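You operate a simulated robot arm through the tools that you are given. There is no shell and no other tool. Be economical: measure what you need, move in short steps, check, and stop when the job is done.

Carry out the task below with a simulated robot arm. There is one attempt and no reset: what you move stays moved.

JOB
Split the beans in the divider and keep the grey pan's half.
Fine: that half goes into the blue tin; lever shut, beaker and pan back. Set down upright: tall beaker.

The check looks at the end state, three seconds after you hand in, the way a careful person would. Anything else that was tipped, shoved, dropped, spilled or broken makes it a failure.

ROBOT AND FRAMES
A 6-joint arm with a four-finger gripper on a trunk, on a base that drives. Base frame: it is fixed to the floor where the robot stands at the start and does not move with it; the origin is under the middle of the robot, x ahead of it, y to its left, z up; the surface under the hand at the start is at about z = 88.5. Readings come in cm, rad, newtons and seconds.
With the tool pointing down near the work surface it reaches from about 14 to 92 cm from the robot's upright axis, wherever it stands. Its first joint turns from -2.897 to 2.897 rad. Places, roughly: divider [60, 0, 100]; divider lever [50, 10, 110]; grey catch pan (22x9x5 cm) [50, -10, 90]; yellow catch pan (22x9x5 cm) [50, 10, 90]. Payload 3.43 kg.
The tool frame sits at the grasp point between the pads (the TCP): z along the fingers, y along the line on which they close. The tips reach 3 cm beyond it. Largest opening 12 cm; the body of the gripper starts 8.5 cm behind the TCP.
Orientation is told as [roll, pitch, yaw] about the base's x, y, z axes, in that order, counted from this pose: with the fingers straight down and closing along the base's y, the tool's x points along the base's -x, its y along +y and its z along -z.

CONTROLS
- The arm moves only by the tool arm_command. Its argument "increments" is text: rows parted by semicolons, each of 7 numbers parted by spaces: the shift along the base's x, y, z in cm, then the turn, a rotation vector about the base's x, y, z in rad, then the finger opening in cm, from 0 to 12. In form: tx ty tz wx wy wz fingers; .... A call has 1 to 12 rows; each row is the pose to reach, as a shift and turn from the pose commanded when the call began. A row lasts 0.2 s, in which the tool goes at most 5 cm and 0.15 rad; a call with a longer step from one row to the next is refused whole, and so is a gripper value outside its range. Where a pose cannot be reached the arm comes as near as it can. A force on the tool above 40 N (or 10 N above the force at the start of the call, whichever is more), or a blocked arm, ends the call early, and 0.2 s more pass. Each finger halts on what it meets, pressing with about 29 N; the grip force reading is that of the motor and also rises with nothing between the fingers. The clock runs only during rows and for 0.2 s after the last one: add rows that repeat a pose to give the fingers time. It gives the time, the measured TCP pose, the force on the tool (base axes), the opening and the grip force at its end, in the units of the frame above (readings bear some noise), with the torque about the TCP (base axes, N m) and any sound that the robot's microphone picked up, and new pictures: "pictures" is both (left out), scene, wrist or none.
- Cameras (640 x 400 px; columns grow to the right, rows downward): "scene" is now at [7.23, 19.26, 157.06]; the picture's right is [-0.09, -1.00, 0.00], its down [-0.46, 0.04, -0.89] and it looks along [0.89, -0.08, -0.46] (base axes); focal length 225 px, centre (320, 200). "wrist" rides on the gripper at [7.1, -1.7, -12.1] in the tool frame; the picture's right is [0.23, 0.97, 0.00], its down [-0.81, 0.19, -0.55] and it looks along [-0.54, 0.13, 0.83] (tool axes); focal length 275 px, centre (320, 200). There is no depth. A picture from a camera that has moved, and an enlarged one, comes with that camera's place and axes in the base frame and with its lens.
- raise_lower(by): slides the trunk up (or, below 0, down) by that many cm; the arm and the scene camera ride with it, the base frame stays. It gives what a move gives, with no picture.
- base_move(legs): drives the robot by 1 to 6 legs, each [ahead, left, turn to the left] in cm, cm and rad, along the robot's own axes; the way and the turn of a leg run together, so that a leg with both is an arc; at most 150 cm and 3.142 rad a leg. The arm and the cameras ride along, it lands a little off, and it stops where it bumps. It gives what a move gives, and a new picture of the scene camera.
- pan_tilt(pan, tilt): turns the head with the scene camera to pan (to the left, within 2.094 rad either way) and tilt (down, from -0.506 to 1.204), counted from straight ahead of the robot. It gives what a move gives, and a new picture of the scene camera.
- zoom(camera, box): a new picture of the part [left, top, right, bottom] of that camera's present view, enlarged. No time passes.
- sign_off(): hands the job in; it is judged then, once.

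Go step by step. Nothing tells you exact positions but the pictures and the camera data: compare them with the known pose of the tool, close in by small moves and look again before you grip or let go. The budget is 120 turns and 260 pictures, counting those below and the enlarged ones. Unless the task says otherwise, let go and move clear before handing in, and close with one line.

The tools are called after "Request:" as name(argument=value, ...) on one line, values as JSON. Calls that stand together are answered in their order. arm_command: Moves the arm, as the interface text tells. Its arguments: {"type":"object","properties":{"increments":{"type":"string"},"pictures":{"type":"string","enum":["both","scene","wrist","none"]}},"required":["increments"]} The other tools are called the same way: raise_lower (by) slides the trunk up or down; base_move (legs) drives the base; pan_tilt (pan, tilt) turns the head that bears the scene camera; zoom (camera, box) takes an enlarged picture of a part of a camera's view; sign_off () hands the job in.

At the start:

```text
time_s: 0.0
tool_pos: [47.37, -3.31, 148.42]
tool_rot: [-0.001, -0.001, -0.001]
force: [-0.3, 1.1, 0.2]
wrist_torque: [0.02, -0.01, -0.01]
grip_width: 12.01
gripper_force: 0.1
trunk travel left (down, up): [-12.5, 41.5]
robot x, y, heading: [0.08, 0.0, 0.0]
head pan, tilt: [-0.089, 0.476]
```

scene: 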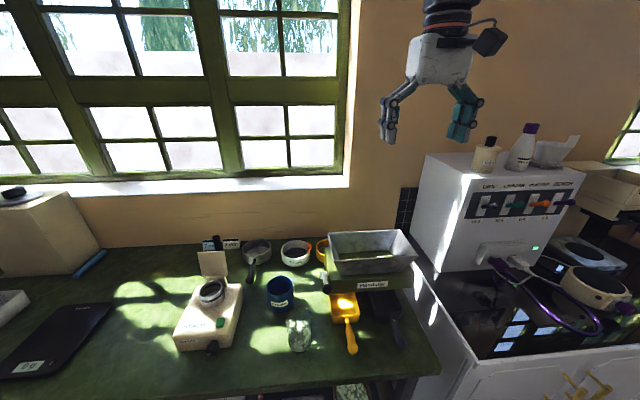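
wrist: 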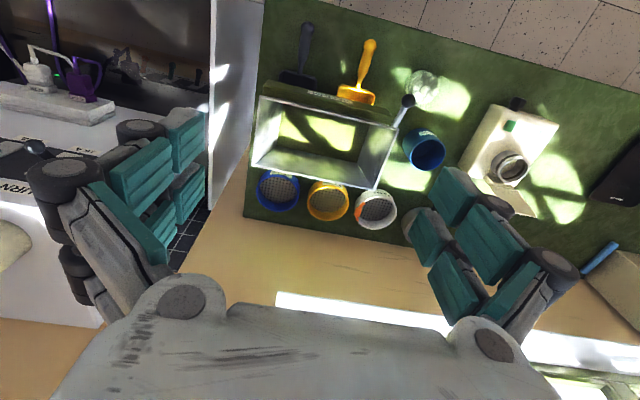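

I see a green bench with the divider (a hopper) and two pans with handles under it. There is also a blue tin, a glass beaker, sieves and a moisture device. I'll look closer before moving.

Request:
zoom(camera="scene", box=[160, 220, 440, 395])

Request:
zoom(camera="wrist", box=[240, 0, 560, 200])

Request:
pan_tilt(pan=-0.3, tilt=0.8)

```text
2.29 times, centred on (300, 308) of scene
camera zoom: at [7.23, 19.26, 157.06], right [-0.09, -1.0, 0.0], down [-0.46, 0.04, -0.89], along [0.89, -0.08, -0.46], focal length 515 px, centre (366, -46)
```

zoom: 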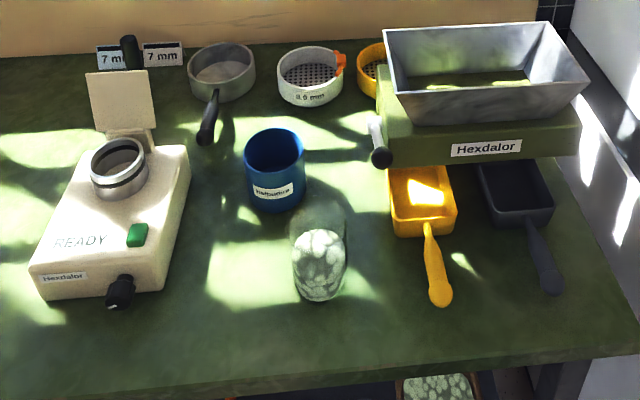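

```text
2.00 times, centred on (400, 100) of wrist
camera zoom: at [40.19, -4.9, 160.47], right [-0.23, 0.97, 0.0], down [0.81, 0.19, 0.55], along [0.54, 0.13, -0.83], focal length 551 px, centre (160, 400)
```

zoom: 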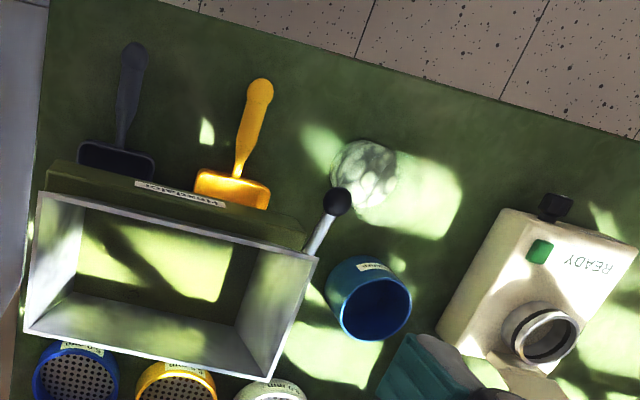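

```text
time_s: 0.8
tool_pos: [47.54, -3.43, 148.42]
tool_rot: [-0.001, 0.0, -0.003]
force: [0.1, 0.8, 0.1]
wrist_torque: [-0.01, 0.01, 0.01]
grip_width: 11.99
gripper_force: 0.1
trunk travel left (down, up): [-12.5, 41.5]
robot x, y, heading: [-0.1, -0.03, -0.001]
head pan, tilt: [-0.3, 0.799]
camera scene: at [6.74, 18.47, 155.65], right [-0.18, -0.98, 0.0], down [-0.58, 0.11, -0.81], along [0.79, -0.15, -0.59], focal length 225 px, centre (320, 200)
```

scene: 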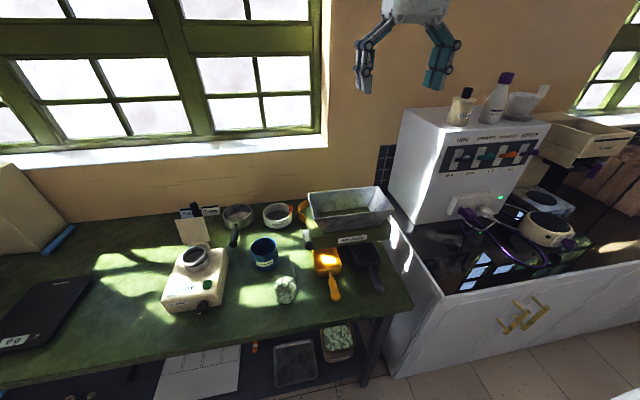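

The beaker is at about (47,21), the blue tin at about (62,29), and the lever knob at about (49,13.6,109). I'll tilt the wrist camera forward to inspect the divider, pans and beaker more closely.

Request:
arm_command(increments="-3 1.5 -4 0 -0.14 0 12; -6 3 -8 0 -0.28 0 12; -9 4.5 -12 0 -0.42 0 12; -12 6 -16 0 -0.56 0 12; -15 8 -19 0 -0.7 0 12; -17 10 -22 0 -0.8 0 12; -17 10 -22 0 -0.8 0 12", pictures="wrist")

Request:
zoom(camera="scene", box=[220, 180, 420, 305])

```text
refused: row 1 steps farther than a row can; nothing moved
```

```text
3.20 times, centred on (320, 242) of scene
camera zoom: at [6.74, 18.47, 155.65], right [-0.18, -0.98, 0.0], down [-0.58, 0.11, -0.81], along [0.79, -0.15, -0.59], focal length 721 px, centre (320, 64)
```

zoom: 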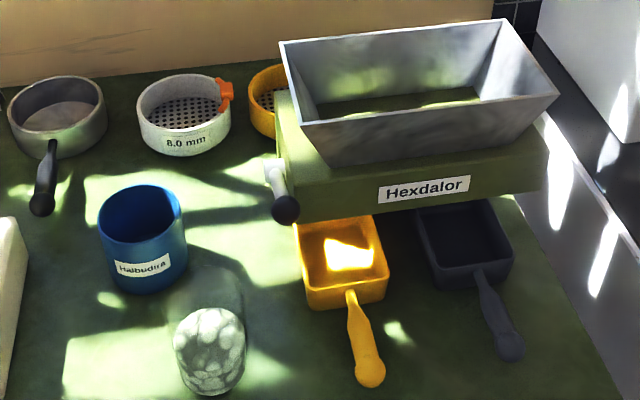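

The first row stepped too far, so I'll use smaller steps for the same inspection move.

Request:
arm_command(increments="-2 1.5 -3 0 -0.1 0 12; -4 3 -6 0 -0.2 0 12; -6 4.5 -9 0 -0.3 0 12; -8 6 -12 0 -0.4 0 12; -10 7.5 -15 0 -0.5 0 12; -12 9 -18 0 -0.6 0 12; -14 10 -21 0 -0.7 0 12; -16 10 -22 0 -0.8 0 12; -16 10 -22 0 -0.8 0 12", pictures="wrist")

```text
time_s: 2.0
tool_pos: [46.42, 3.61, 138.89]
tool_rot: [-0.001, -0.452, -0.016]
force: [-0.7, -0.1, 0.1]
wrist_torque: [-0.02, 0.01, -0.02]
grip_width: 11.97
gripper_force: 0.0
trunk travel left (down, up): [-12.5, 41.5]
robot x, y, heading: [-0.05, 0.2, 0.002]
head pan, tilt: [-0.3, 0.799]
stopped in row 5: the arm was blocked; the commanded pose is now the measured one
camera wrist: at [34.77, 2.3, 146.75], right [-0.19, 0.98, -0.1], down [0.49, 0.18, 0.85], along [0.85, 0.11, -0.52], focal length 275 px, centre (320, 200)
```

wrist: 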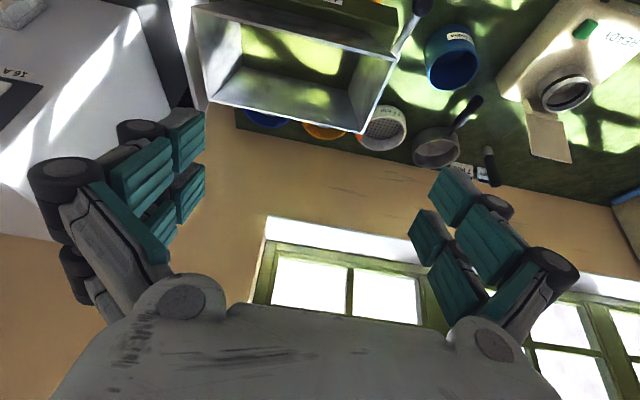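

The arm is too cramped here to pitch the tool forward. I'll drive the base back 30 cm and try again.

Request:
base_move(legs=[[-30, 0, 0]])

```text
time_s: 4.0
tool_pos: [15.84, 4.07, 139.17]
tool_rot: [0.0, -0.452, -0.007]
force: [-0.8, 0.2, -0.3]
wrist_torque: [0.02, -0.03, -0.01]
grip_width: 12.03
gripper_force: 0.0
trunk travel left (down, up): [-12.5, 41.5]
robot x, y, heading: [-30.51, -0.02, 0.01]
head pan, tilt: [-0.3, 0.799]
camera scene: at [-24.82, 17.16, 154.27], right [-0.35, -0.94, 0.0], down [-0.67, 0.25, -0.7], along [0.65, -0.24, -0.72], focal length 225 px, centre (320, 200)
```

scene: 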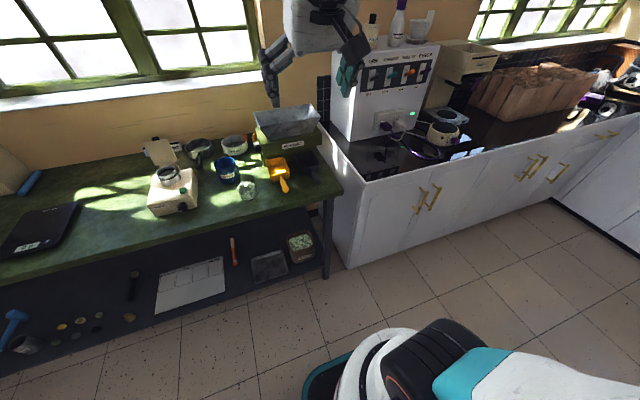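

The bench edge is clear. I'll bring the tool lower and pitch it toward horizontal in front of the beaker, keeping some distance, and point the head at the divider.

Request:
arm_command(increments="1 2 -3 0 -0.1 0 12; 2 4 -6 0 -0.2 0 12; 4 6.5 -9 0 -0.32 0 12; 6 9 -12 0 -0.44 0 12; 8 11.5 -15 0 -0.56 0 12; 10 14 -18 0 -0.68 0 12; 11 16 -21 0 -0.8 0 12; 12 17 -24 0 -0.92 0 12; 12 17 -26 0 -1.05 0 12; 12 17 -27 0 -1.12 0 12; 12 17 -27 0 -1.12 0 12", pictures="wrist")

Request:
pan_tilt(pan=0.0, tilt=0.6)

```text
time_s: 6.4
tool_pos: [28.27, 21.29, 113.4]
tool_rot: [1.557, -1.564, -1.56]
force: [-0.1, -0.5, -1.0]
wrist_torque: [0.04, -0.01, 0.02]
grip_width: 12.0
gripper_force: 0.0
out of reach, approached as far as the arm can: row 10, 11
trunk travel left (down, up): [-12.5, 41.5]
robot x, y, heading: [-30.53, 0.04, 0.003]
head pan, tilt: [-0.3, 0.799]
camera wrist: at [16.25, 19.83, 106.16], right [0.0, 0.97, -0.22], down [-0.55, 0.19, 0.81], along [0.83, 0.12, 0.54], focal length 275 px, centre (320, 200)
```

wrist: 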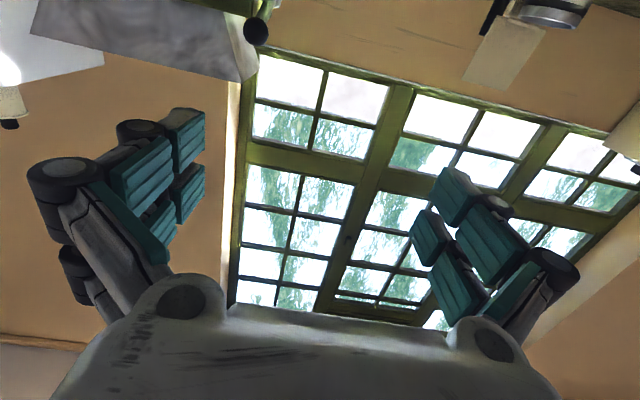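

```text
time_s: 7.2
tool_pos: [28.36, 21.23, 113.31]
tool_rot: [1.354, -1.568, -1.359]
force: [1.1, 0.7, -0.4]
wrist_torque: [0.01, 0.01, -0.01]
grip_width: 12.0
gripper_force: 0.0
trunk travel left (down, up): [-12.5, 41.5]
robot x, y, heading: [-30.53, -0.54, 0.005]
head pan, tilt: [0.0, 0.6]
camera scene: at [-23.51, 20.03, 155.93], right [0.0, -1.0, 0.0], down [-0.57, 0.0, -0.82], along [0.82, 0.0, -0.57], focal length 225 px, centre (320, 200)
```

scene: 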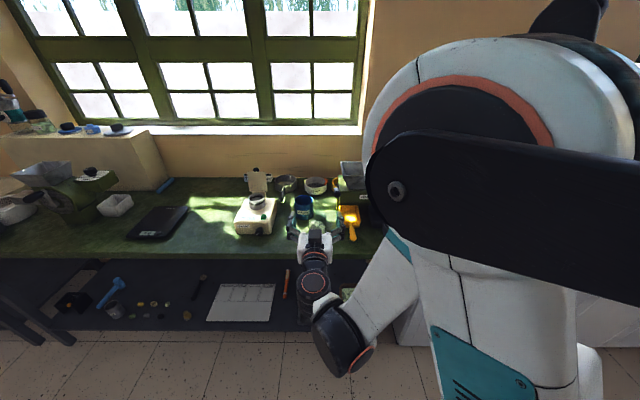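

The tool is horizontal with the wrist camera below it. I'll zoom the scene view to fix the beaker's position and size.

Request:
zoom(camera="scene", box=[240, 150, 400, 250])

```text
4.00 times, centred on (320, 200) of scene
camera zoom: at [-23.51, 20.03, 155.93], right [0.0, -1.0, 0.0], down [-0.57, 0.0, -0.82], along [0.82, 0.0, -0.57], focal length 901 px, centre (320, 200)
```

zoom: 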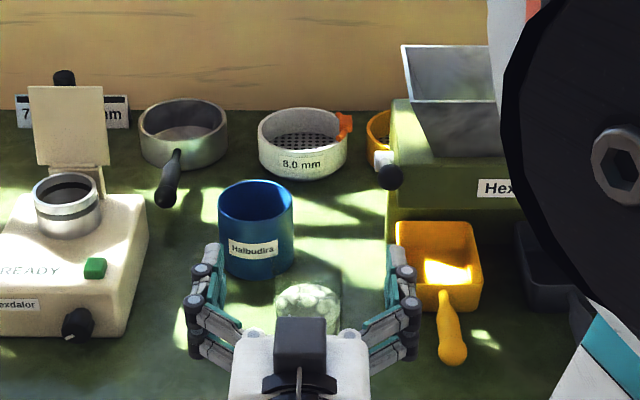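

The beaker axis is at about (47, 21.2), with radius about 3.4 and its top at z≈103. I'll lower the hand to z≈98 with the tool pitched slightly down, then approach part of the way and check.

Request:
arm_command(increments="0 0 -4 0 0.07 0 12; 0 0 -8 0 0.14 0 12; 0 0 -12 0 0.2 0 12; 0 0 -15.2 0 0.25 0 12; 4 0 -15.2 0 0.25 0 12; 7 0 -15.2 0 0.25 0 12; 9 0 -15.2 0 0.25 0 12; 9 0 -15.2 0 0.25 0 12", pictures="both")

Request:
zoom(camera="scene", box=[250, 160, 378, 240])

```text
time_s: 9.0
tool_pos: [38.87, 22.44, 99.7]
tool_rot: [0.016, -1.318, -0.022]
force: [0.2, 0.7, -0.4]
wrist_torque: [0.0, 0.03, 0.01]
grip_width: 12.01
gripper_force: 0.1
out of reach, approached as far as the arm can: row 1, 2, 3, 4, 5, 6, 7, 8
trunk travel left (down, up): [-12.5, 41.5]
robot x, y, heading: [-30.42, 0.05, 0.004]
head pan, tilt: [0.0, 0.6]
camera scene: at [-23.49, 20.03, 155.94], right [0.01, -1.0, 0.0], down [-0.57, 0.0, -0.82], along [0.82, 0.0, -0.57], focal length 225 px, centre (320, 200)
camera wrist: at [25.39, 20.89, 95.87], right [-0.05, 0.97, -0.22], down [-0.33, 0.19, 0.92], along [0.94, 0.12, 0.31], focal length 275 px, centre (320, 200)
```

scene: 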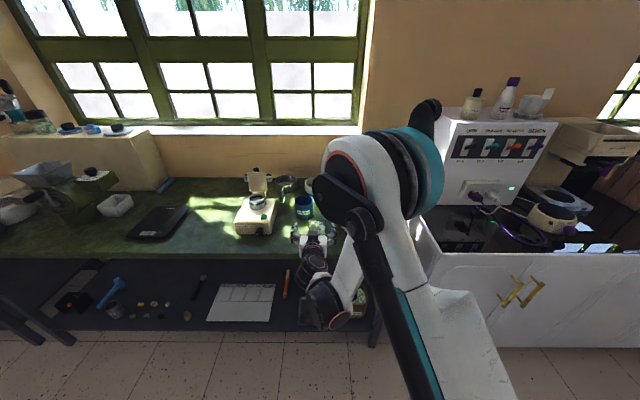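
wrist: 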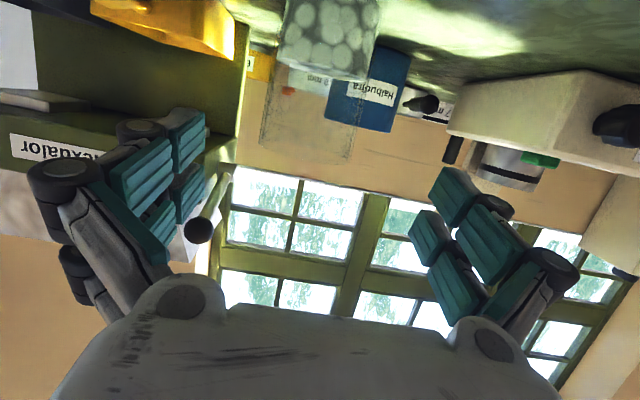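

```text
5.00 times, centred on (314, 200) of scene
camera zoom: at [-23.49, 20.03, 155.94], right [0.01, -1.0, 0.0], down [-0.57, 0.0, -0.82], along [0.82, 0.0, -0.57], focal length 1126 px, centre (350, 200)
```

zoom: 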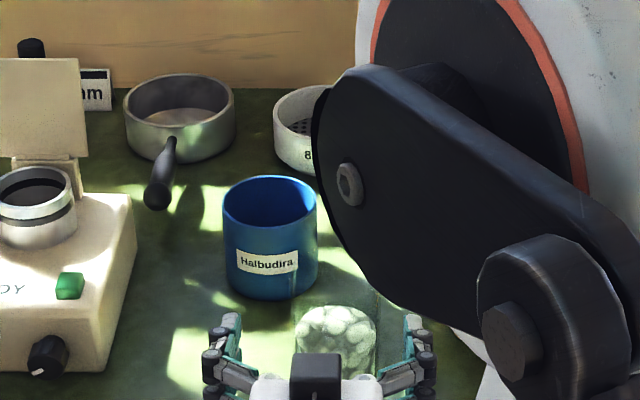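

The low horizontal pose is slightly out of reach, because the shoulder is too high. I'll raise the hand and lower the trunk 10 cm so the arm can reach.

Request:
arm_command(increments="-3 0 4 0 0 0 12; -3 0 8 0 0 0 12; -3 0 12 0 0 0 12; -3 0 12 0 0 0 12", pictures="none")

Request:
raise_lower(by=-10)

```text
time_s: 10.0
tool_pos: [35.67, 22.53, 111.7]
tool_rot: [0.019, -1.321, -0.024]
force: [-0.5, -0.1, -0.7]
wrist_torque: [-0.01, 0.02, -0.01]
grip_width: 11.99
gripper_force: 0.1
trunk travel left (down, up): [-12.5, 41.5]
robot x, y, heading: [-30.61, 0.03, 0.009]
head pan, tilt: [0.0, 0.6]
```

```text
time_s: 11.4
tool_pos: [35.64, 22.43, 101.64]
tool_rot: [0.02, -1.321, -0.022]
force: [0.3, 0.7, -0.5]
wrist_torque: [0.0, -0.03, 0.02]
grip_width: 12.0
gripper_force: 0.1
trunk travel left (down, up): [-2.5, 51.5]
robot x, y, heading: [-30.4, -0.07, 0.007]
head pan, tilt: [0.0, 0.6]
```

The trunk is lowered. I'll move to about (41, 21.6, 96.3) just in front of the beaker and verify.

Request:
arm_command(increments="0 -0.8 -3 -0.02 0 0.02 12; 2 -0.8 -5.3 -0.02 0 0.02 12; 5 -0.8 -5.3 -0.02 0 0.02 12; 5 -0.8 -5.3 -0.02 0 0.02 12", pictures="both")

Request:
zoom(camera="scene", box=[250, 130, 378, 210])

```text
time_s: 12.4
tool_pos: [40.54, 21.84, 96.2]
tool_rot: [-0.06, -1.321, 0.075]
force: [0.3, -0.1, 0.7]
wrist_torque: [-0.02, -0.04, 0.0]
grip_width: 11.98
gripper_force: 0.0
trunk travel left (down, up): [-2.5, 51.5]
robot x, y, heading: [-30.52, -0.13, 0.006]
head pan, tilt: [0.0, 0.6]
camera scene: at [-23.48, 20.03, 145.94], right [0.01, -1.0, 0.0], down [-0.57, 0.0, -0.82], along [0.82, 0.0, -0.57], focal length 225 px, centre (320, 200)
camera wrist: at [27.18, 19.93, 92.28], right [-0.07, 0.97, -0.24], down [-0.34, 0.2, 0.92], along [0.94, 0.15, 0.31], focal length 275 px, centre (320, 200)
```

scene: 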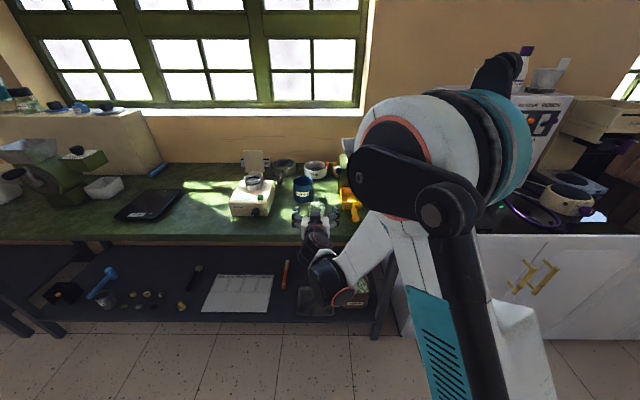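
wrist: 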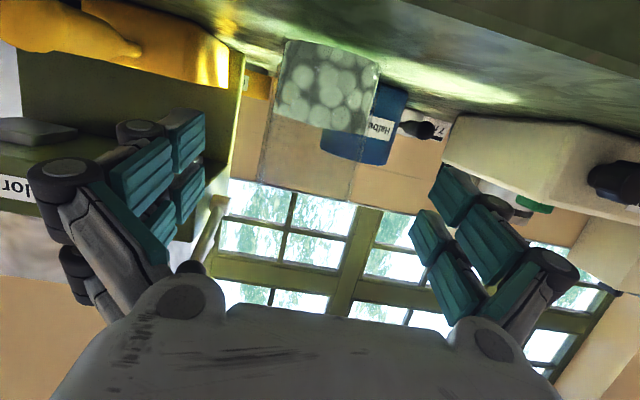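

```text
5.00 times, centred on (314, 170) of scene
camera zoom: at [-23.48, 20.03, 145.94], right [0.01, -1.0, 0.0], down [-0.57, 0.0, -0.82], along [0.82, 0.0, -0.57], focal length 1126 px, centre (350, 350)
```

zoom: 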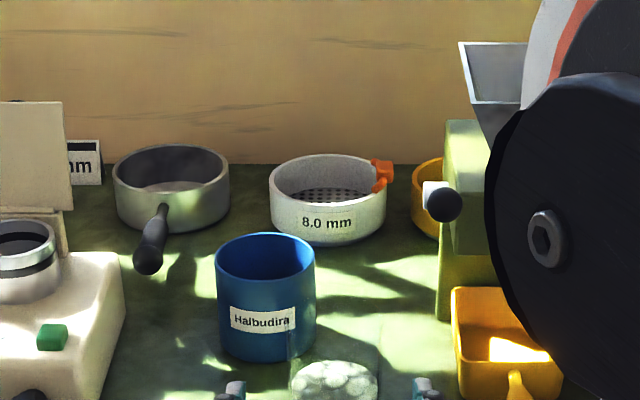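

The beaker is centred between the fingers at y≈21.6. I'll advance to x≈47.5 and then check with the wrist camera before closing.

Request:
arm_command(increments="2 -0.1 0 0.015 0 -0.015 12; 4 -0.2 0 0.015 0 -0.015 12; 6 -0.2 0 0.015 0 -0.015 12; 6.9 -0.2 0 0.015 0 -0.015 12; 6.9 -0.2 0 0.015 0 -0.015 12", pictures="both")

Request:
zoom(camera="scene", box=[266, 180, 362, 240])

```text
time_s: 13.6
tool_pos: [47.64, 21.42, 96.29]
tool_rot: [0.0, -1.32, 0.002]
force: [0.2, -0.2, 0.3]
wrist_torque: [0.0, 0.0, -0.02]
grip_width: 11.98
gripper_force: 0.0
trunk travel left (down, up): [-2.5, 51.5]
robot x, y, heading: [-30.18, -0.19, 0.002]
head pan, tilt: [0.0, 0.6]
camera scene: at [-23.49, 20.03, 145.94], right [0.01, -1.0, 0.0], down [-0.57, 0.0, -0.82], along [0.82, 0.0, -0.57], focal length 225 px, centre (320, 200)
camera wrist: at [34.05, 19.83, 92.37], right [-0.06, 0.97, -0.22], down [-0.34, 0.19, 0.92], along [0.94, 0.13, 0.32], focal length 275 px, centre (320, 200)
```

scene: 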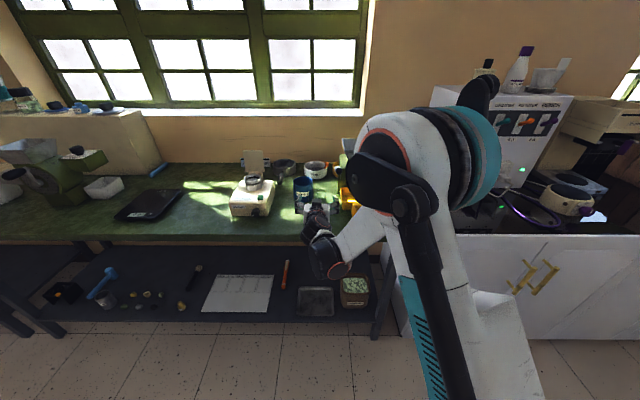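
wrist: 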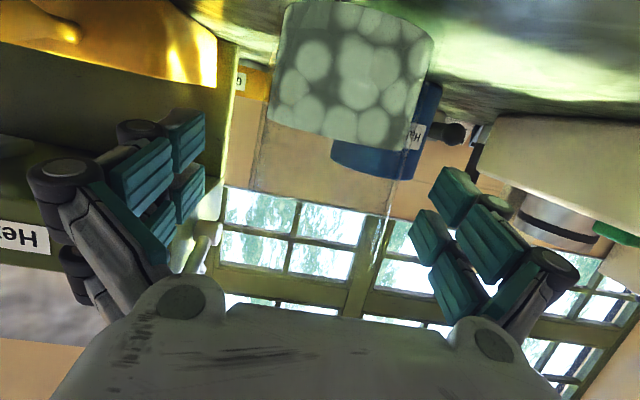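

```text
6.67 times, centred on (314, 210) of scene
camera zoom: at [-23.49, 20.03, 145.94], right [0.01, -1.0, 0.0], down [-0.57, 0.0, -0.82], along [0.82, 0.0, -0.57], focal length 1502 px, centre (360, 133)
```

zoom: 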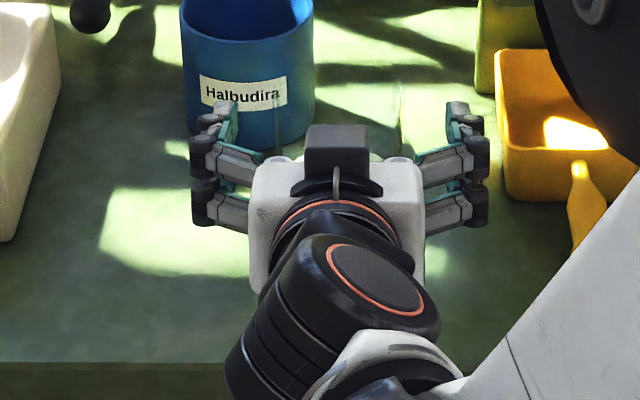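

The beaker sits at about (48.5, 21.8), between the fingers. I'll make a small correction and then close on it.

Request:
arm_command(increments="0.8 0.35 0 0 0 0 12; 0.8 0.35 0 0 0 0 10; 0.8 0.35 0 0 0 0 8; 0.8 0.35 0 0 0 0 7; 0.8 0.35 0 0 0 0 6; 0.8 0.35 0 0 0 0 6; 0.8 0.35 0 0 0 0 6", pictures="wrist")

```text
time_s: 15.2
tool_pos: [48.12, 21.85, 96.2]
tool_rot: [-0.002, -1.321, 0.0]
force: [0.5, -0.7, -0.2]
wrist_torque: [-0.05, -0.02, -0.04]
grip_width: 6.83
gripper_force: 28.9
trunk travel left (down, up): [-2.5, 51.5]
robot x, y, heading: [-30.7, 0.07, 0.011]
head pan, tilt: [0.0, 0.6]
camera wrist: at [34.78, 20.23, 92.26], right [-0.06, 0.97, -0.22], down [-0.34, 0.19, 0.92], along [0.94, 0.13, 0.32], focal length 275 px, centre (320, 200)
```

wrist: 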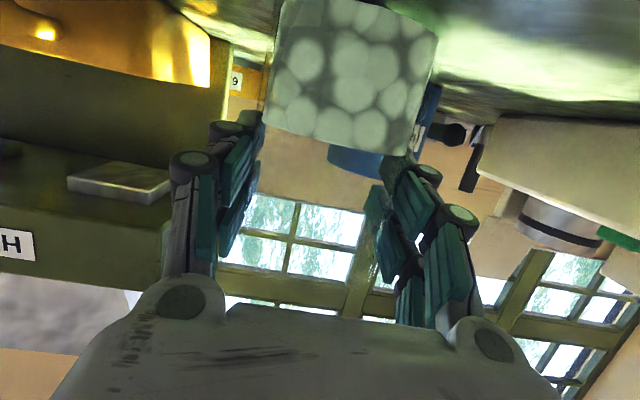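

I have the beaker gripped at 6.8 cm. I'll lift straight up to z≈125.

Request:
arm_command(increments="0 0 2 0 0 0 6; 0 0 5 0 0 0 6; 0 0 9 0 0 0 6; 0 0 13 0 0 0 6; 0 0 17 0 0 0 6; 0 0 21 0 0 0 6; 0 0 25 0 0 0 6; 0 0 29 0 0 0 6; 0 0 29 0 0 0 6", pictures="both")

```text
time_s: 17.2
tool_pos: [48.08, 21.61, 125.66]
tool_rot: [-0.002, -1.321, -0.001]
force: [1.1, 0.1, -1.3]
wrist_torque: [0.0, 0.02, 0.02]
grip_width: 6.79
gripper_force: 29.4
trunk travel left (down, up): [-2.5, 51.5]
robot x, y, heading: [-30.61, 0.19, 0.001]
head pan, tilt: [0.0, 0.6]
camera scene: at [-23.43, 19.33, 146.24], right [-0.07, -1.0, 0.0], down [-0.54, 0.04, -0.84], along [0.84, -0.06, -0.54], focal length 225 px, centre (320, 200)
camera wrist: at [34.58, 20.01, 121.64], right [-0.06, 0.97, -0.22], down [-0.34, 0.19, 0.92], along [0.94, 0.13, 0.32], focal length 275 px, centre (320, 200)
```

scene: 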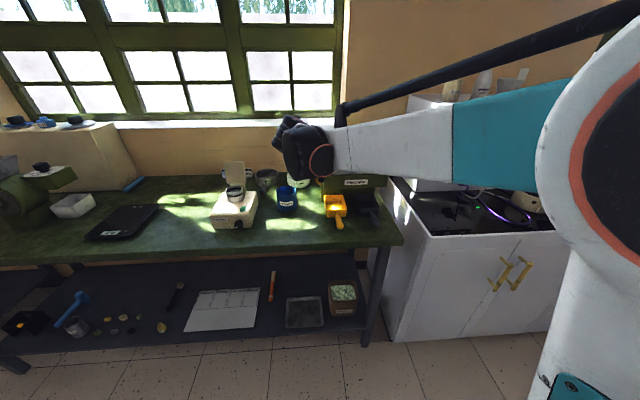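
wrist: 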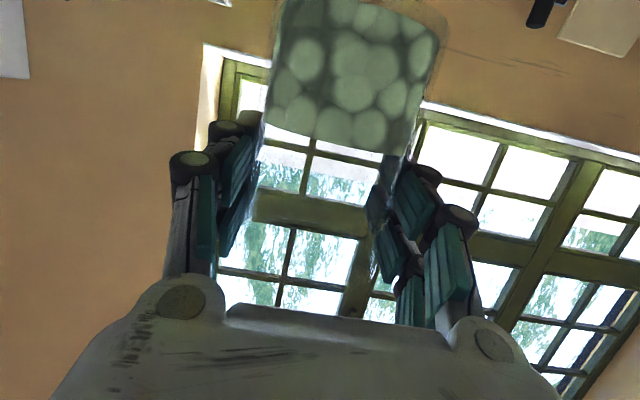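

The beaker is held safely. I'll check the lever and hopper while moving above the hopper, still upright.

Request:
arm_command(increments="3 -2 0 0 0 0 6; 6 -5 0 0 0 0 6; 9 -8 0 0 0 0 6; 10 -11 0 0 0 0 6; 10 -13 -0.5 0 0 0 6; 10 -13 -0.5 0 0 0 6", pictures="both")

Request:
zoom(camera="scene", box=[250, 150, 410, 250])

```text
time_s: 18.6
tool_pos: [58.28, 8.93, 124.83]
tool_rot: [0.0, -1.32, 0.002]
force: [0.7, -0.2, -2.3]
wrist_torque: [0.0, 0.02, 0.01]
grip_width: 6.8
gripper_force: 29.4
trunk travel left (down, up): [-2.5, 51.5]
robot x, y, heading: [-30.5, 0.25, 0.001]
head pan, tilt: [0.0, 0.6]
camera scene: at [-23.49, 20.0, 145.94], right [0.01, -1.0, 0.0], down [-0.57, 0.0, -0.82], along [0.82, 0.0, -0.57], focal length 225 px, centre (320, 200)
camera wrist: at [44.86, 7.38, 120.81], right [-0.06, 0.97, -0.22], down [-0.34, 0.19, 0.92], along [0.94, 0.13, 0.32], focal length 275 px, centre (320, 200)
```

scene: 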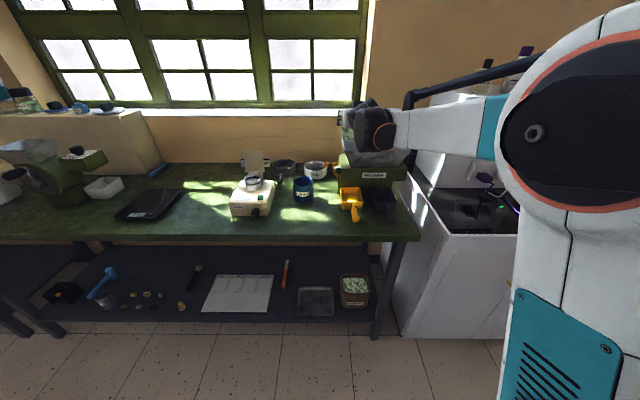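
wrist: 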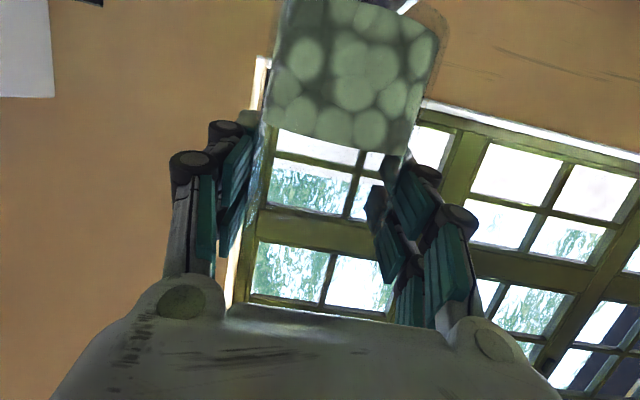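

```text
4.00 times, centred on (330, 200) of scene
camera zoom: at [-23.49, 20.0, 145.94], right [0.01, -1.0, 0.0], down [-0.57, 0.0, -0.82], along [0.82, 0.0, -0.57], focal length 901 px, centre (280, 200)
```

zoom: 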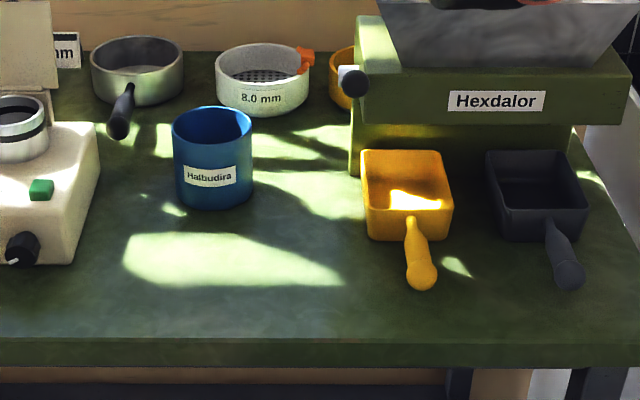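

The lever knob is at its original place and both pans are empty under the divider, with the beaker over the hopper. I'll start tilting toward −y.

Request:
arm_command(increments="0 0 0 0.14 0 0 6; 0 0 0 0.28 0 0 6; 0 0 0 0.42 0 0 6; 0 0 0 0.56 0 0 6; 0 0 0 0.7 0 0 6; 0 0 0 0.82 0 0 6; 0 0 0 0.92 0 0 6; 0 0 0 0.92 0 0 6", pictures="both")

Request:
zoom(camera="scene", box=[300, 90, 460, 190])

```text
time_s: 20.4
tool_pos: [58.23, 8.87, 124.68]
tool_rot: [1.386, -0.627, -1.26]
force: [0.2, 0.1, -1.1]
wrist_torque: [-0.07, -0.02, 0.01]
grip_width: 6.82
gripper_force: 28.8
trunk travel left (down, up): [-2.5, 51.5]
robot x, y, heading: [-30.26, -0.05, 0.008]
head pan, tilt: [0.0, 0.6]
camera scene: at [-23.48, 20.02, 145.94], right [0.01, -1.0, 0.0], down [-0.57, 0.0, -0.82], along [0.82, 0.0, -0.57], focal length 225 px, centre (320, 200)
camera wrist: at [44.87, 11.03, 121.01], right [-0.06, 0.77, 0.64], down [-0.34, -0.62, 0.71], along [0.94, -0.17, 0.29], focal length 275 px, centre (320, 200)
```

scene: 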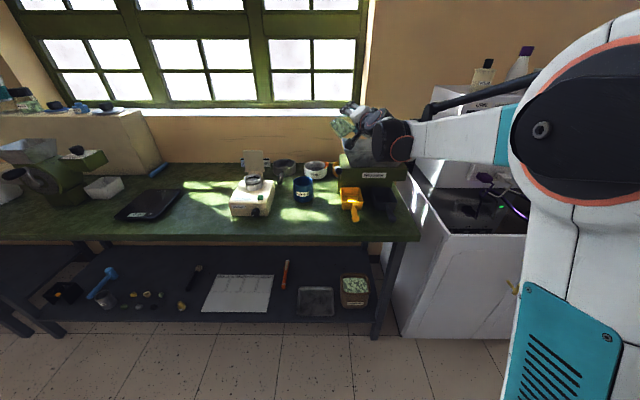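
wrist: 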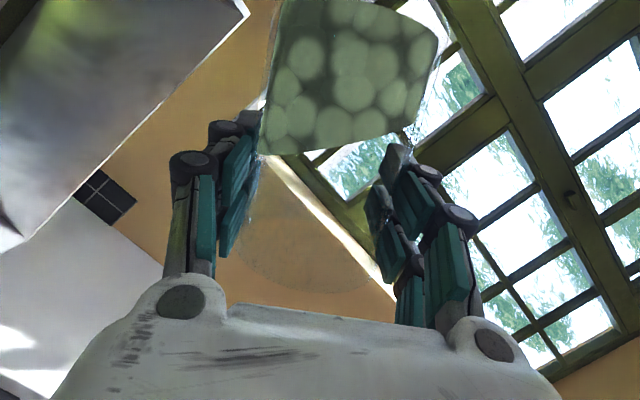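

```text
4.00 times, centred on (380, 140) of scene
camera zoom: at [-23.48, 20.02, 145.94], right [0.01, -1.0, 0.0], down [-0.57, 0.0, -0.82], along [0.82, 0.0, -0.57], focal length 901 px, centre (80, 440)
```

zoom: 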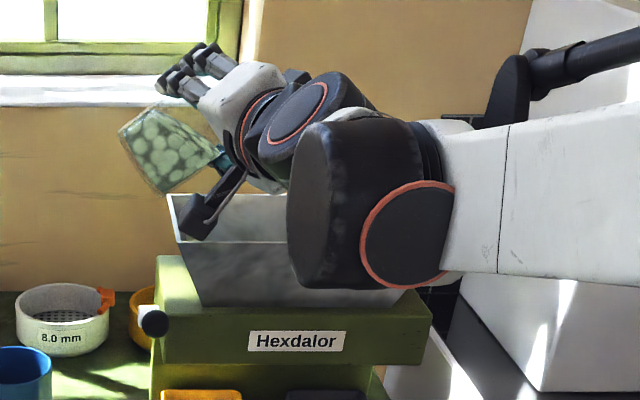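

Tilt is about 53° and the geometry looks fine. I'll continue pouring slowly.

Request:
arm_command(increments="0 0 0 0.08 0 0 6; 0 0 0 0.16 0 0 6; 0 0 0 0.22 0 0 6; 0 0 0 0.28 0 0 6; 0 0 0 0.34 0 0 6; 0 0 0 0.4 0 0 6; 0 0 0 0.46 0 0 6; 0 0 0 0.52 0 0 6; 0 0 0 0.58 0 0 6; 0 0 0 0.64 0 0 6; 0 0 0 0.64 0 0 6", pictures="both")

Request:
zoom(camera="scene", box=[300, 90, 460, 190])

```text
time_s: 22.8
tool_pos: [58.33, 8.65, 124.85]
tool_rot: [1.57, -0.008, -1.321]
force: [-0.6, 0.3, -1.6]
wrist_torque: [-0.08, -0.03, -0.01]
grip_width: 6.83
gripper_force: 28.9
trunk travel left (down, up): [-2.5, 51.5]
robot x, y, heading: [-30.14, 0.29, 0.001]
head pan, tilt: [0.0, 0.6]
camera scene: at [-23.48, 20.02, 145.94], right [0.01, -1.0, 0.0], down [-0.57, 0.0, -0.82], along [0.82, 0.0, -0.57], focal length 225 px, centre (320, 200)
camera wrist: at [44.87, 12.8, 123.07], right [-0.06, 0.23, 0.97], down [-0.34, -0.92, 0.2], along [0.94, -0.31, 0.13], focal length 275 px, centre (320, 200)
```

scene: 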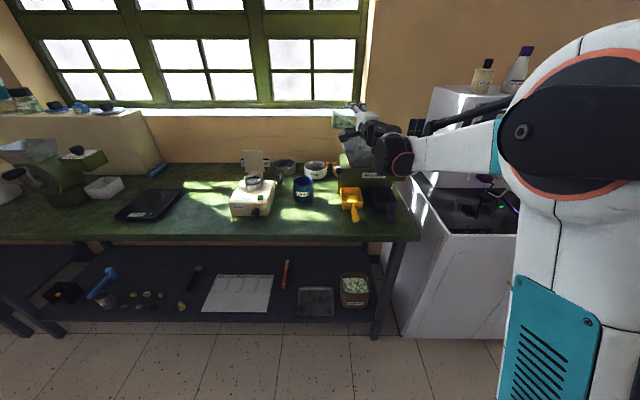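
wrist: 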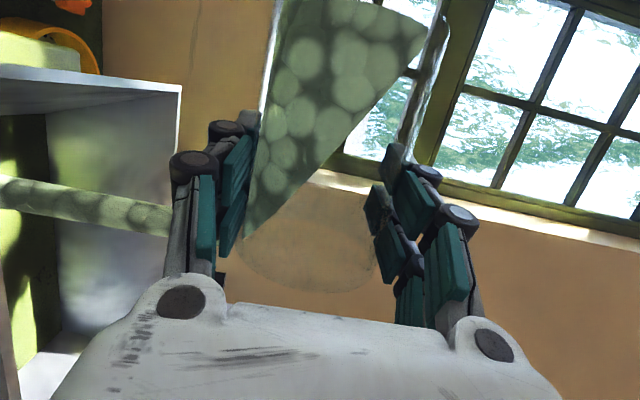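

```text
4.00 times, centred on (380, 140) of scene
camera zoom: at [-23.48, 20.02, 145.94], right [0.01, -1.0, 0.0], down [-0.57, 0.0, -0.82], along [0.82, 0.0, -0.57], focal length 901 px, centre (80, 440)
```

zoom: 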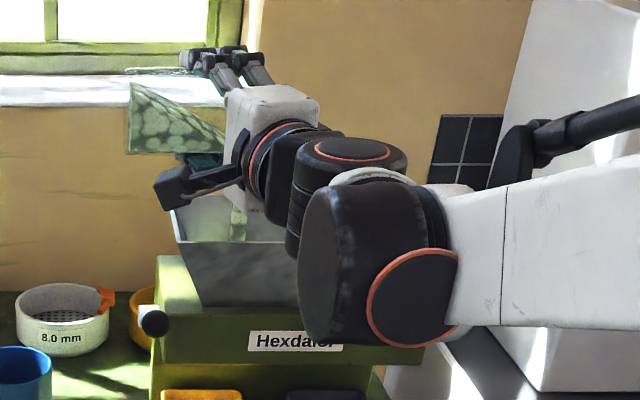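

Beans are streaming into the hopper at about y≈6. I'll shift 2 cm toward the hopper middle and continue tilting slowly.

Request:
arm_command(increments="0 -0.5 0 0.05 0 0 6; 0 -1 0 0.1 0 0 6; 0 -1.5 0 0.15 0 0 6; 0 -2 0 0.2 0 0 6; 0 -2 0 0.26 0 0 6; 0 -2 0 0.32 0 0 6; 0 -2 0 0.38 0 0 6; 0 -2 0 0.44 0 0 6; 0 -2 0 0.5 0 0 6; 0 -2 0 0.56 0 0 6; 0 -2 0 0.6 0 0 6; 0 -2 0 0.6 0 0 6", pictures="both")

Request:
zoom(camera="scene", box=[300, 90, 460, 190])

```text
time_s: 25.4
tool_pos: [58.34, 6.79, 124.79]
tool_rot: [1.735, 0.569, -1.274]
force: [0.2, -0.2, -1.3]
wrist_torque: [-0.02, 0.02, 0.02]
grip_width: 6.84
gripper_force: 29.1
trunk travel left (down, up): [-2.5, 51.5]
robot x, y, heading: [-30.34, -0.26, -0.0]
head pan, tilt: [0.0, 0.6]
camera scene: at [-23.49, 20.02, 145.94], right [0.01, -1.0, 0.0], down [-0.57, 0.0, -0.82], along [0.82, 0.0, -0.57], focal length 225 px, centre (320, 200)
camera wrist: at [44.92, 11.05, 125.6], right [-0.06, -0.36, 0.93], down [-0.34, -0.87, -0.35], along [0.94, -0.33, -0.07], focal length 275 px, centre (320, 200)
```

scene: 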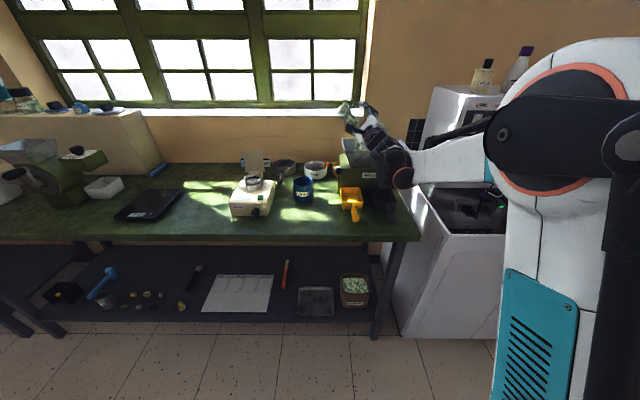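
wrist: 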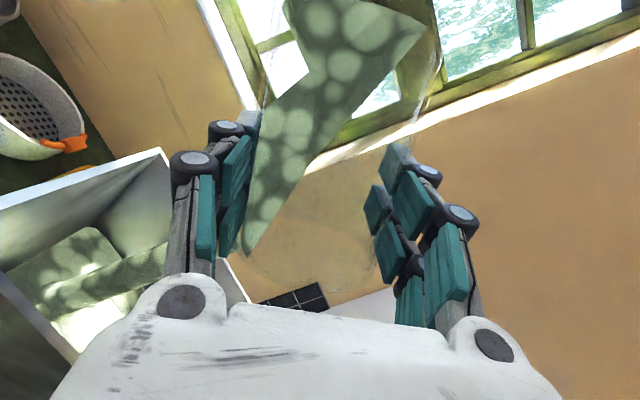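

```text
4.00 times, centred on (380, 140) of scene
camera zoom: at [-23.49, 20.02, 145.94], right [0.01, -1.0, 0.0], down [-0.57, 0.0, -0.82], along [0.82, 0.0, -0.57], focal length 901 px, centre (80, 440)
```

zoom: 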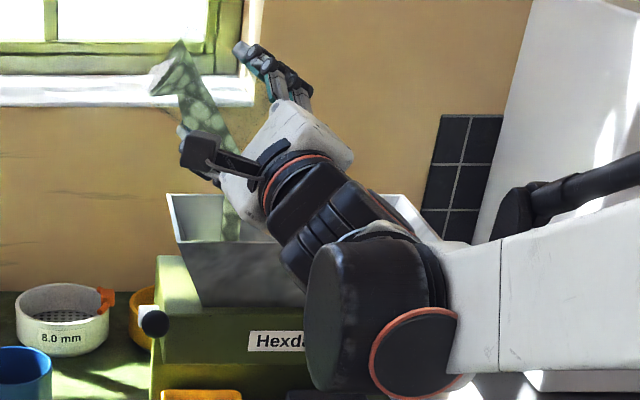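

The beans are pooling in the hopper and the lever still holds them. I'll tilt further and wait for the rest to drain.

Request:
arm_command(increments="0 0 0 0 0 0 6; 0 0 0 0 0 0 6; 0 0 0 0 0 0 6; 0 0 0 0.06 0 0 6; 0 0 0 0.12 0 0 6; 0 0 0 0.18 0 0 6; 0 0 0 0.24 0 0 6; 0 0 0 0.3 0 0 6; 0 0 0 0.3 0 0 6; 0 0 0 0.3 0 0 6; 0 0 0 0.3 0 0 6; 0 0 0 0.3 0 0 6", pictures="wrist")

Request:
arm_command(increments="0 0 0 0.06 0 0 6; 0 0 0 0.12 0 0 6; 0 0 0 0.18 0 0 6; 0 0 0 0.2 0 0 6; 0 0 0 0.2 0 0 6; 0 0 0 0.2 0 0 6; 0 0 0 0.2 0 0 6; 0 0 0 0.2 0 0 6; 0 0 0 0.2 0 0 6; 0 0 0 0.2 0 0 6", pictures="both")

Request:
zoom(camera="scene", box=[300, 90, 460, 190])

```text
time_s: 28.0
tool_pos: [58.41, 6.72, 124.87]
tool_rot: [1.866, 0.85, -1.186]
force: [0.0, -0.3, -0.2]
wrist_torque: [-0.01, 0.0, 0.02]
grip_width: 6.81
gripper_force: 29.3
trunk travel left (down, up): [-2.5, 51.5]
robot x, y, heading: [-30.5, -0.4, 0.005]
head pan, tilt: [0.0, 0.6]
camera wrist: at [45.0, 10.62, 126.81], right [-0.06, -0.61, 0.79], down [-0.34, -0.73, -0.6], along [0.94, -0.3, -0.16], focal length 275 px, centre (320, 200)
```

wrist: 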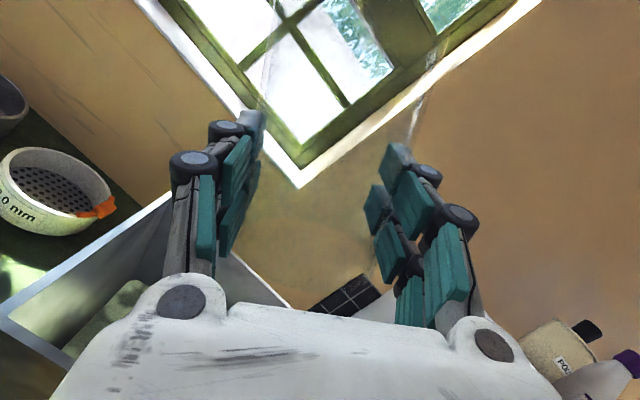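

```text
time_s: 30.2
tool_pos: [58.33, 6.82, 124.74]
tool_rot: [2.01, 1.031, -1.065]
force: [0.2, -0.3, -1.3]
wrist_torque: [0.02, 0.0, 0.0]
grip_width: 6.82
gripper_force: 28.8
trunk travel left (down, up): [-2.5, 51.5]
robot x, y, heading: [-30.63, -0.54, 0.002]
head pan, tilt: [0.0, 0.6]
camera scene: at [-23.49, 20.02, 145.94], right [0.01, -1.0, 0.0], down [-0.57, 0.0, -0.82], along [0.82, 0.0, -0.57], focal length 225 px, centre (320, 200)
camera wrist: at [44.85, 10.07, 127.49], right [-0.05, -0.76, 0.65], down [-0.33, -0.6, -0.73], along [0.94, -0.25, -0.22], focal length 275 px, centre (320, 200)
```

scene: 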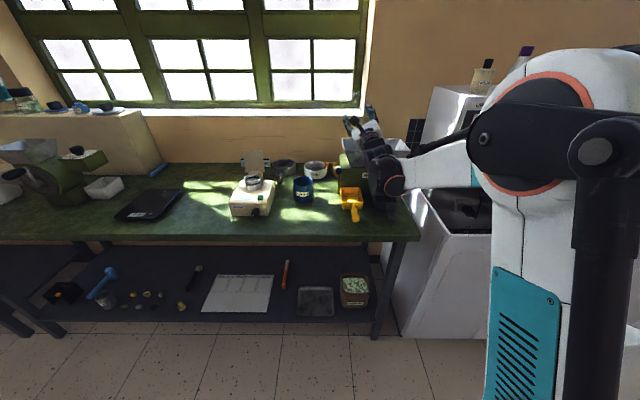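
wrist: 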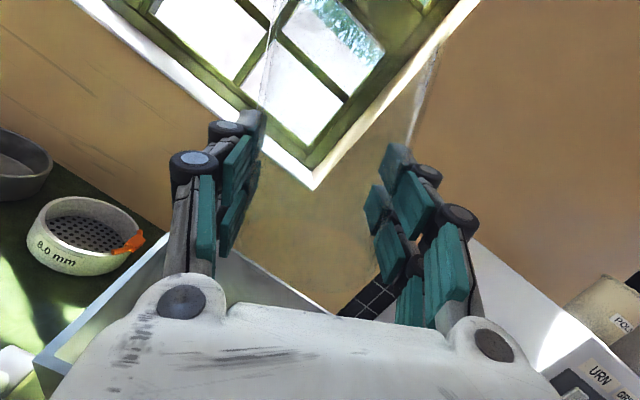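

```text
4.00 times, centred on (380, 140) of scene
camera zoom: at [-23.49, 20.02, 145.94], right [0.01, -1.0, 0.0], down [-0.57, 0.0, -0.82], along [0.82, 0.0, -0.57], focal length 901 px, centre (80, 440)
```

zoom: 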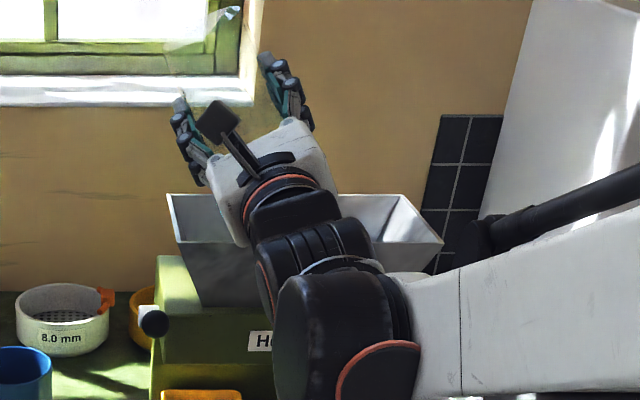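

The beaker is empty. I'll rotate it back upright.

Request:
arm_command(increments="0 0.5 0 -0.14 0 0 6; 0 1 0 -0.28 0 0 6; 0 1.5 0 -0.42 0 0 6; 0 2 0 -0.56 0 0 6; 0 2 0 -0.7 0 0 6; 0 2 0 -0.84 0 0 6; 0 2 0 -0.98 0 0 6; 0 2 0 -1.12 0 0 6; 0 2 0 -1.26 0 0 6; 0 2 0 -1.4 0 0 6; 0 2 0 -1.54 0 0 6; 0 2 0 -1.68 0 0 6", pictures="none")

Request:
arm_command(increments="0 0 0 -0.14 0 0 6; 0 0 0 -0.28 0 0 6; 0 0 0 -0.42 0 0 6; 0 0 0 -0.56 0 0 6; 0 0 0 -0.7 0 0 6; 0 0 0 -0.84 0 0 6; 0 0 0 -0.98 0 0 6; 0 0 0 -0.98 0 0 6", pictures="wrist")

```text
time_s: 32.8
tool_pos: [58.36, 8.77, 124.97]
tool_rot: [1.407, -0.572, -1.271]
force: [-0.3, 0.1, -1.4]
wrist_torque: [0.02, 0.0, 0.02]
grip_width: 6.81
gripper_force: 29.2
trunk travel left (down, up): [-2.5, 51.5]
robot x, y, heading: [-30.65, -0.26, 0.005]
head pan, tilt: [0.0, 0.6]
```

```text
time_s: 34.6
tool_pos: [58.3, 8.88, 124.8]
tool_rot: [-0.009, -1.321, 0.009]
force: [0.2, 0.0, -0.3]
wrist_torque: [-0.01, 0.03, -0.02]
grip_width: 6.8
gripper_force: 28.6
trunk travel left (down, up): [-2.5, 51.5]
robot x, y, heading: [-30.36, -0.2, 0.007]
head pan, tilt: [0.0, 0.6]
camera wrist: at [44.89, 7.2, 120.81], right [-0.06, 0.97, -0.23], down [-0.34, 0.19, 0.92], along [0.94, 0.13, 0.32], focal length 275 px, centre (320, 200)
```

wrist: 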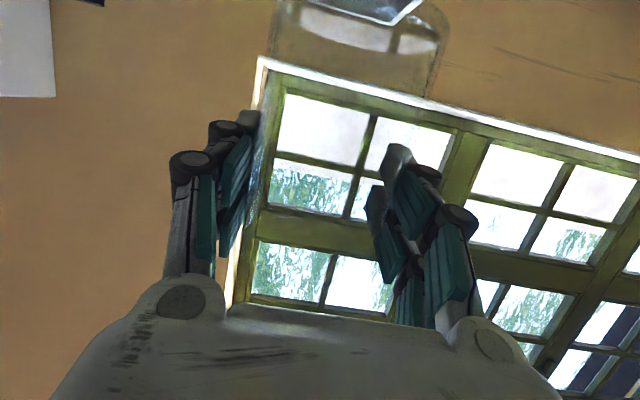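

Upright and empty. I'll carry it back over its original spot and lower it nearly to the bench.

Request:
arm_command(increments="-2 4 0 0 0 0 6; -5 8 0 0 0 0 6; -8 11 0 0 0 0 6; -10.2 13 0 0 0 0 6; -10.2 13 -5 0 0 0 6; -10.2 13 -10 0 0 0 6; -10.2 13 -15 0 0 0 6; -10.2 13 -20 0 0 0 6; -10.2 13 -24 0 0 0 6; -10.2 13 -26.5 0 0 0 6; -10.2 13 -27.5 0 0 0 6; -10.2 13 -27.5 0 0 0 6", pictures="wrist")

```text
time_s: 37.2
tool_pos: [47.99, 21.92, 97.55]
tool_rot: [-0.002, -1.322, 0.002]
force: [-0.6, -0.4, -0.3]
wrist_torque: [0.03, -0.03, -0.02]
grip_width: 6.79
gripper_force: 28.7
trunk travel left (down, up): [-2.5, 51.5]
robot x, y, heading: [-30.27, 0.03, 0.01]
head pan, tilt: [0.0, 0.6]
camera wrist: at [34.69, 20.3, 93.61], right [-0.06, 0.97, -0.22], down [-0.34, 0.19, 0.92], along [0.94, 0.13, 0.32], focal length 275 px, centre (320, 200)
```

wrist: 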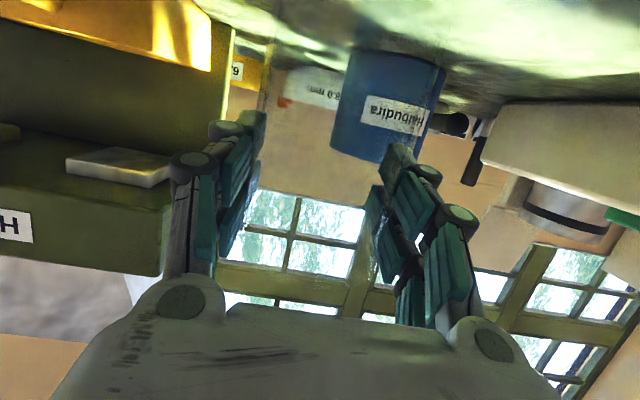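

I'm about 1.3 cm above the resting height, so I'll lower the rest gently until I feel contact.

Request:
arm_command(increments="0 0 -0.5 0 0 0 6; 0 0 -0.9 0 0 0 6; 0 0 -1.2 0 0 0 6; 0 0 -1.3 0 0 0 6; 0 0 -1.3 0 0 0 6", pictures="wrist")

```text
time_s: 38.4
tool_pos: [48.16, 21.8, 96.08]
tool_rot: [-0.001, -1.324, 0.001]
force: [0.6, 3.5, 16.8]
wrist_torque: [0.03, -0.25, 0.03]
grip_width: 6.81
gripper_force: 28.9
trunk travel left (down, up): [-2.5, 51.5]
robot x, y, heading: [-30.03, -0.39, 0.006]
head pan, tilt: [0.0, 0.6]
camera wrist: at [34.59, 20.23, 92.07], right [-0.06, 0.97, -0.22], down [-0.34, 0.19, 0.92], along [0.94, 0.13, 0.32], focal length 275 px, centre (320, 200)
```

wrist: 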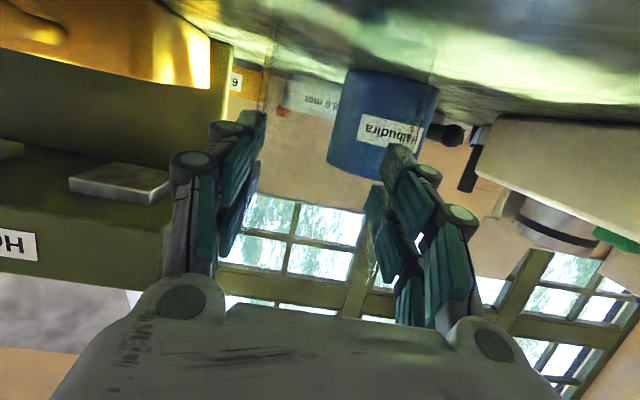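

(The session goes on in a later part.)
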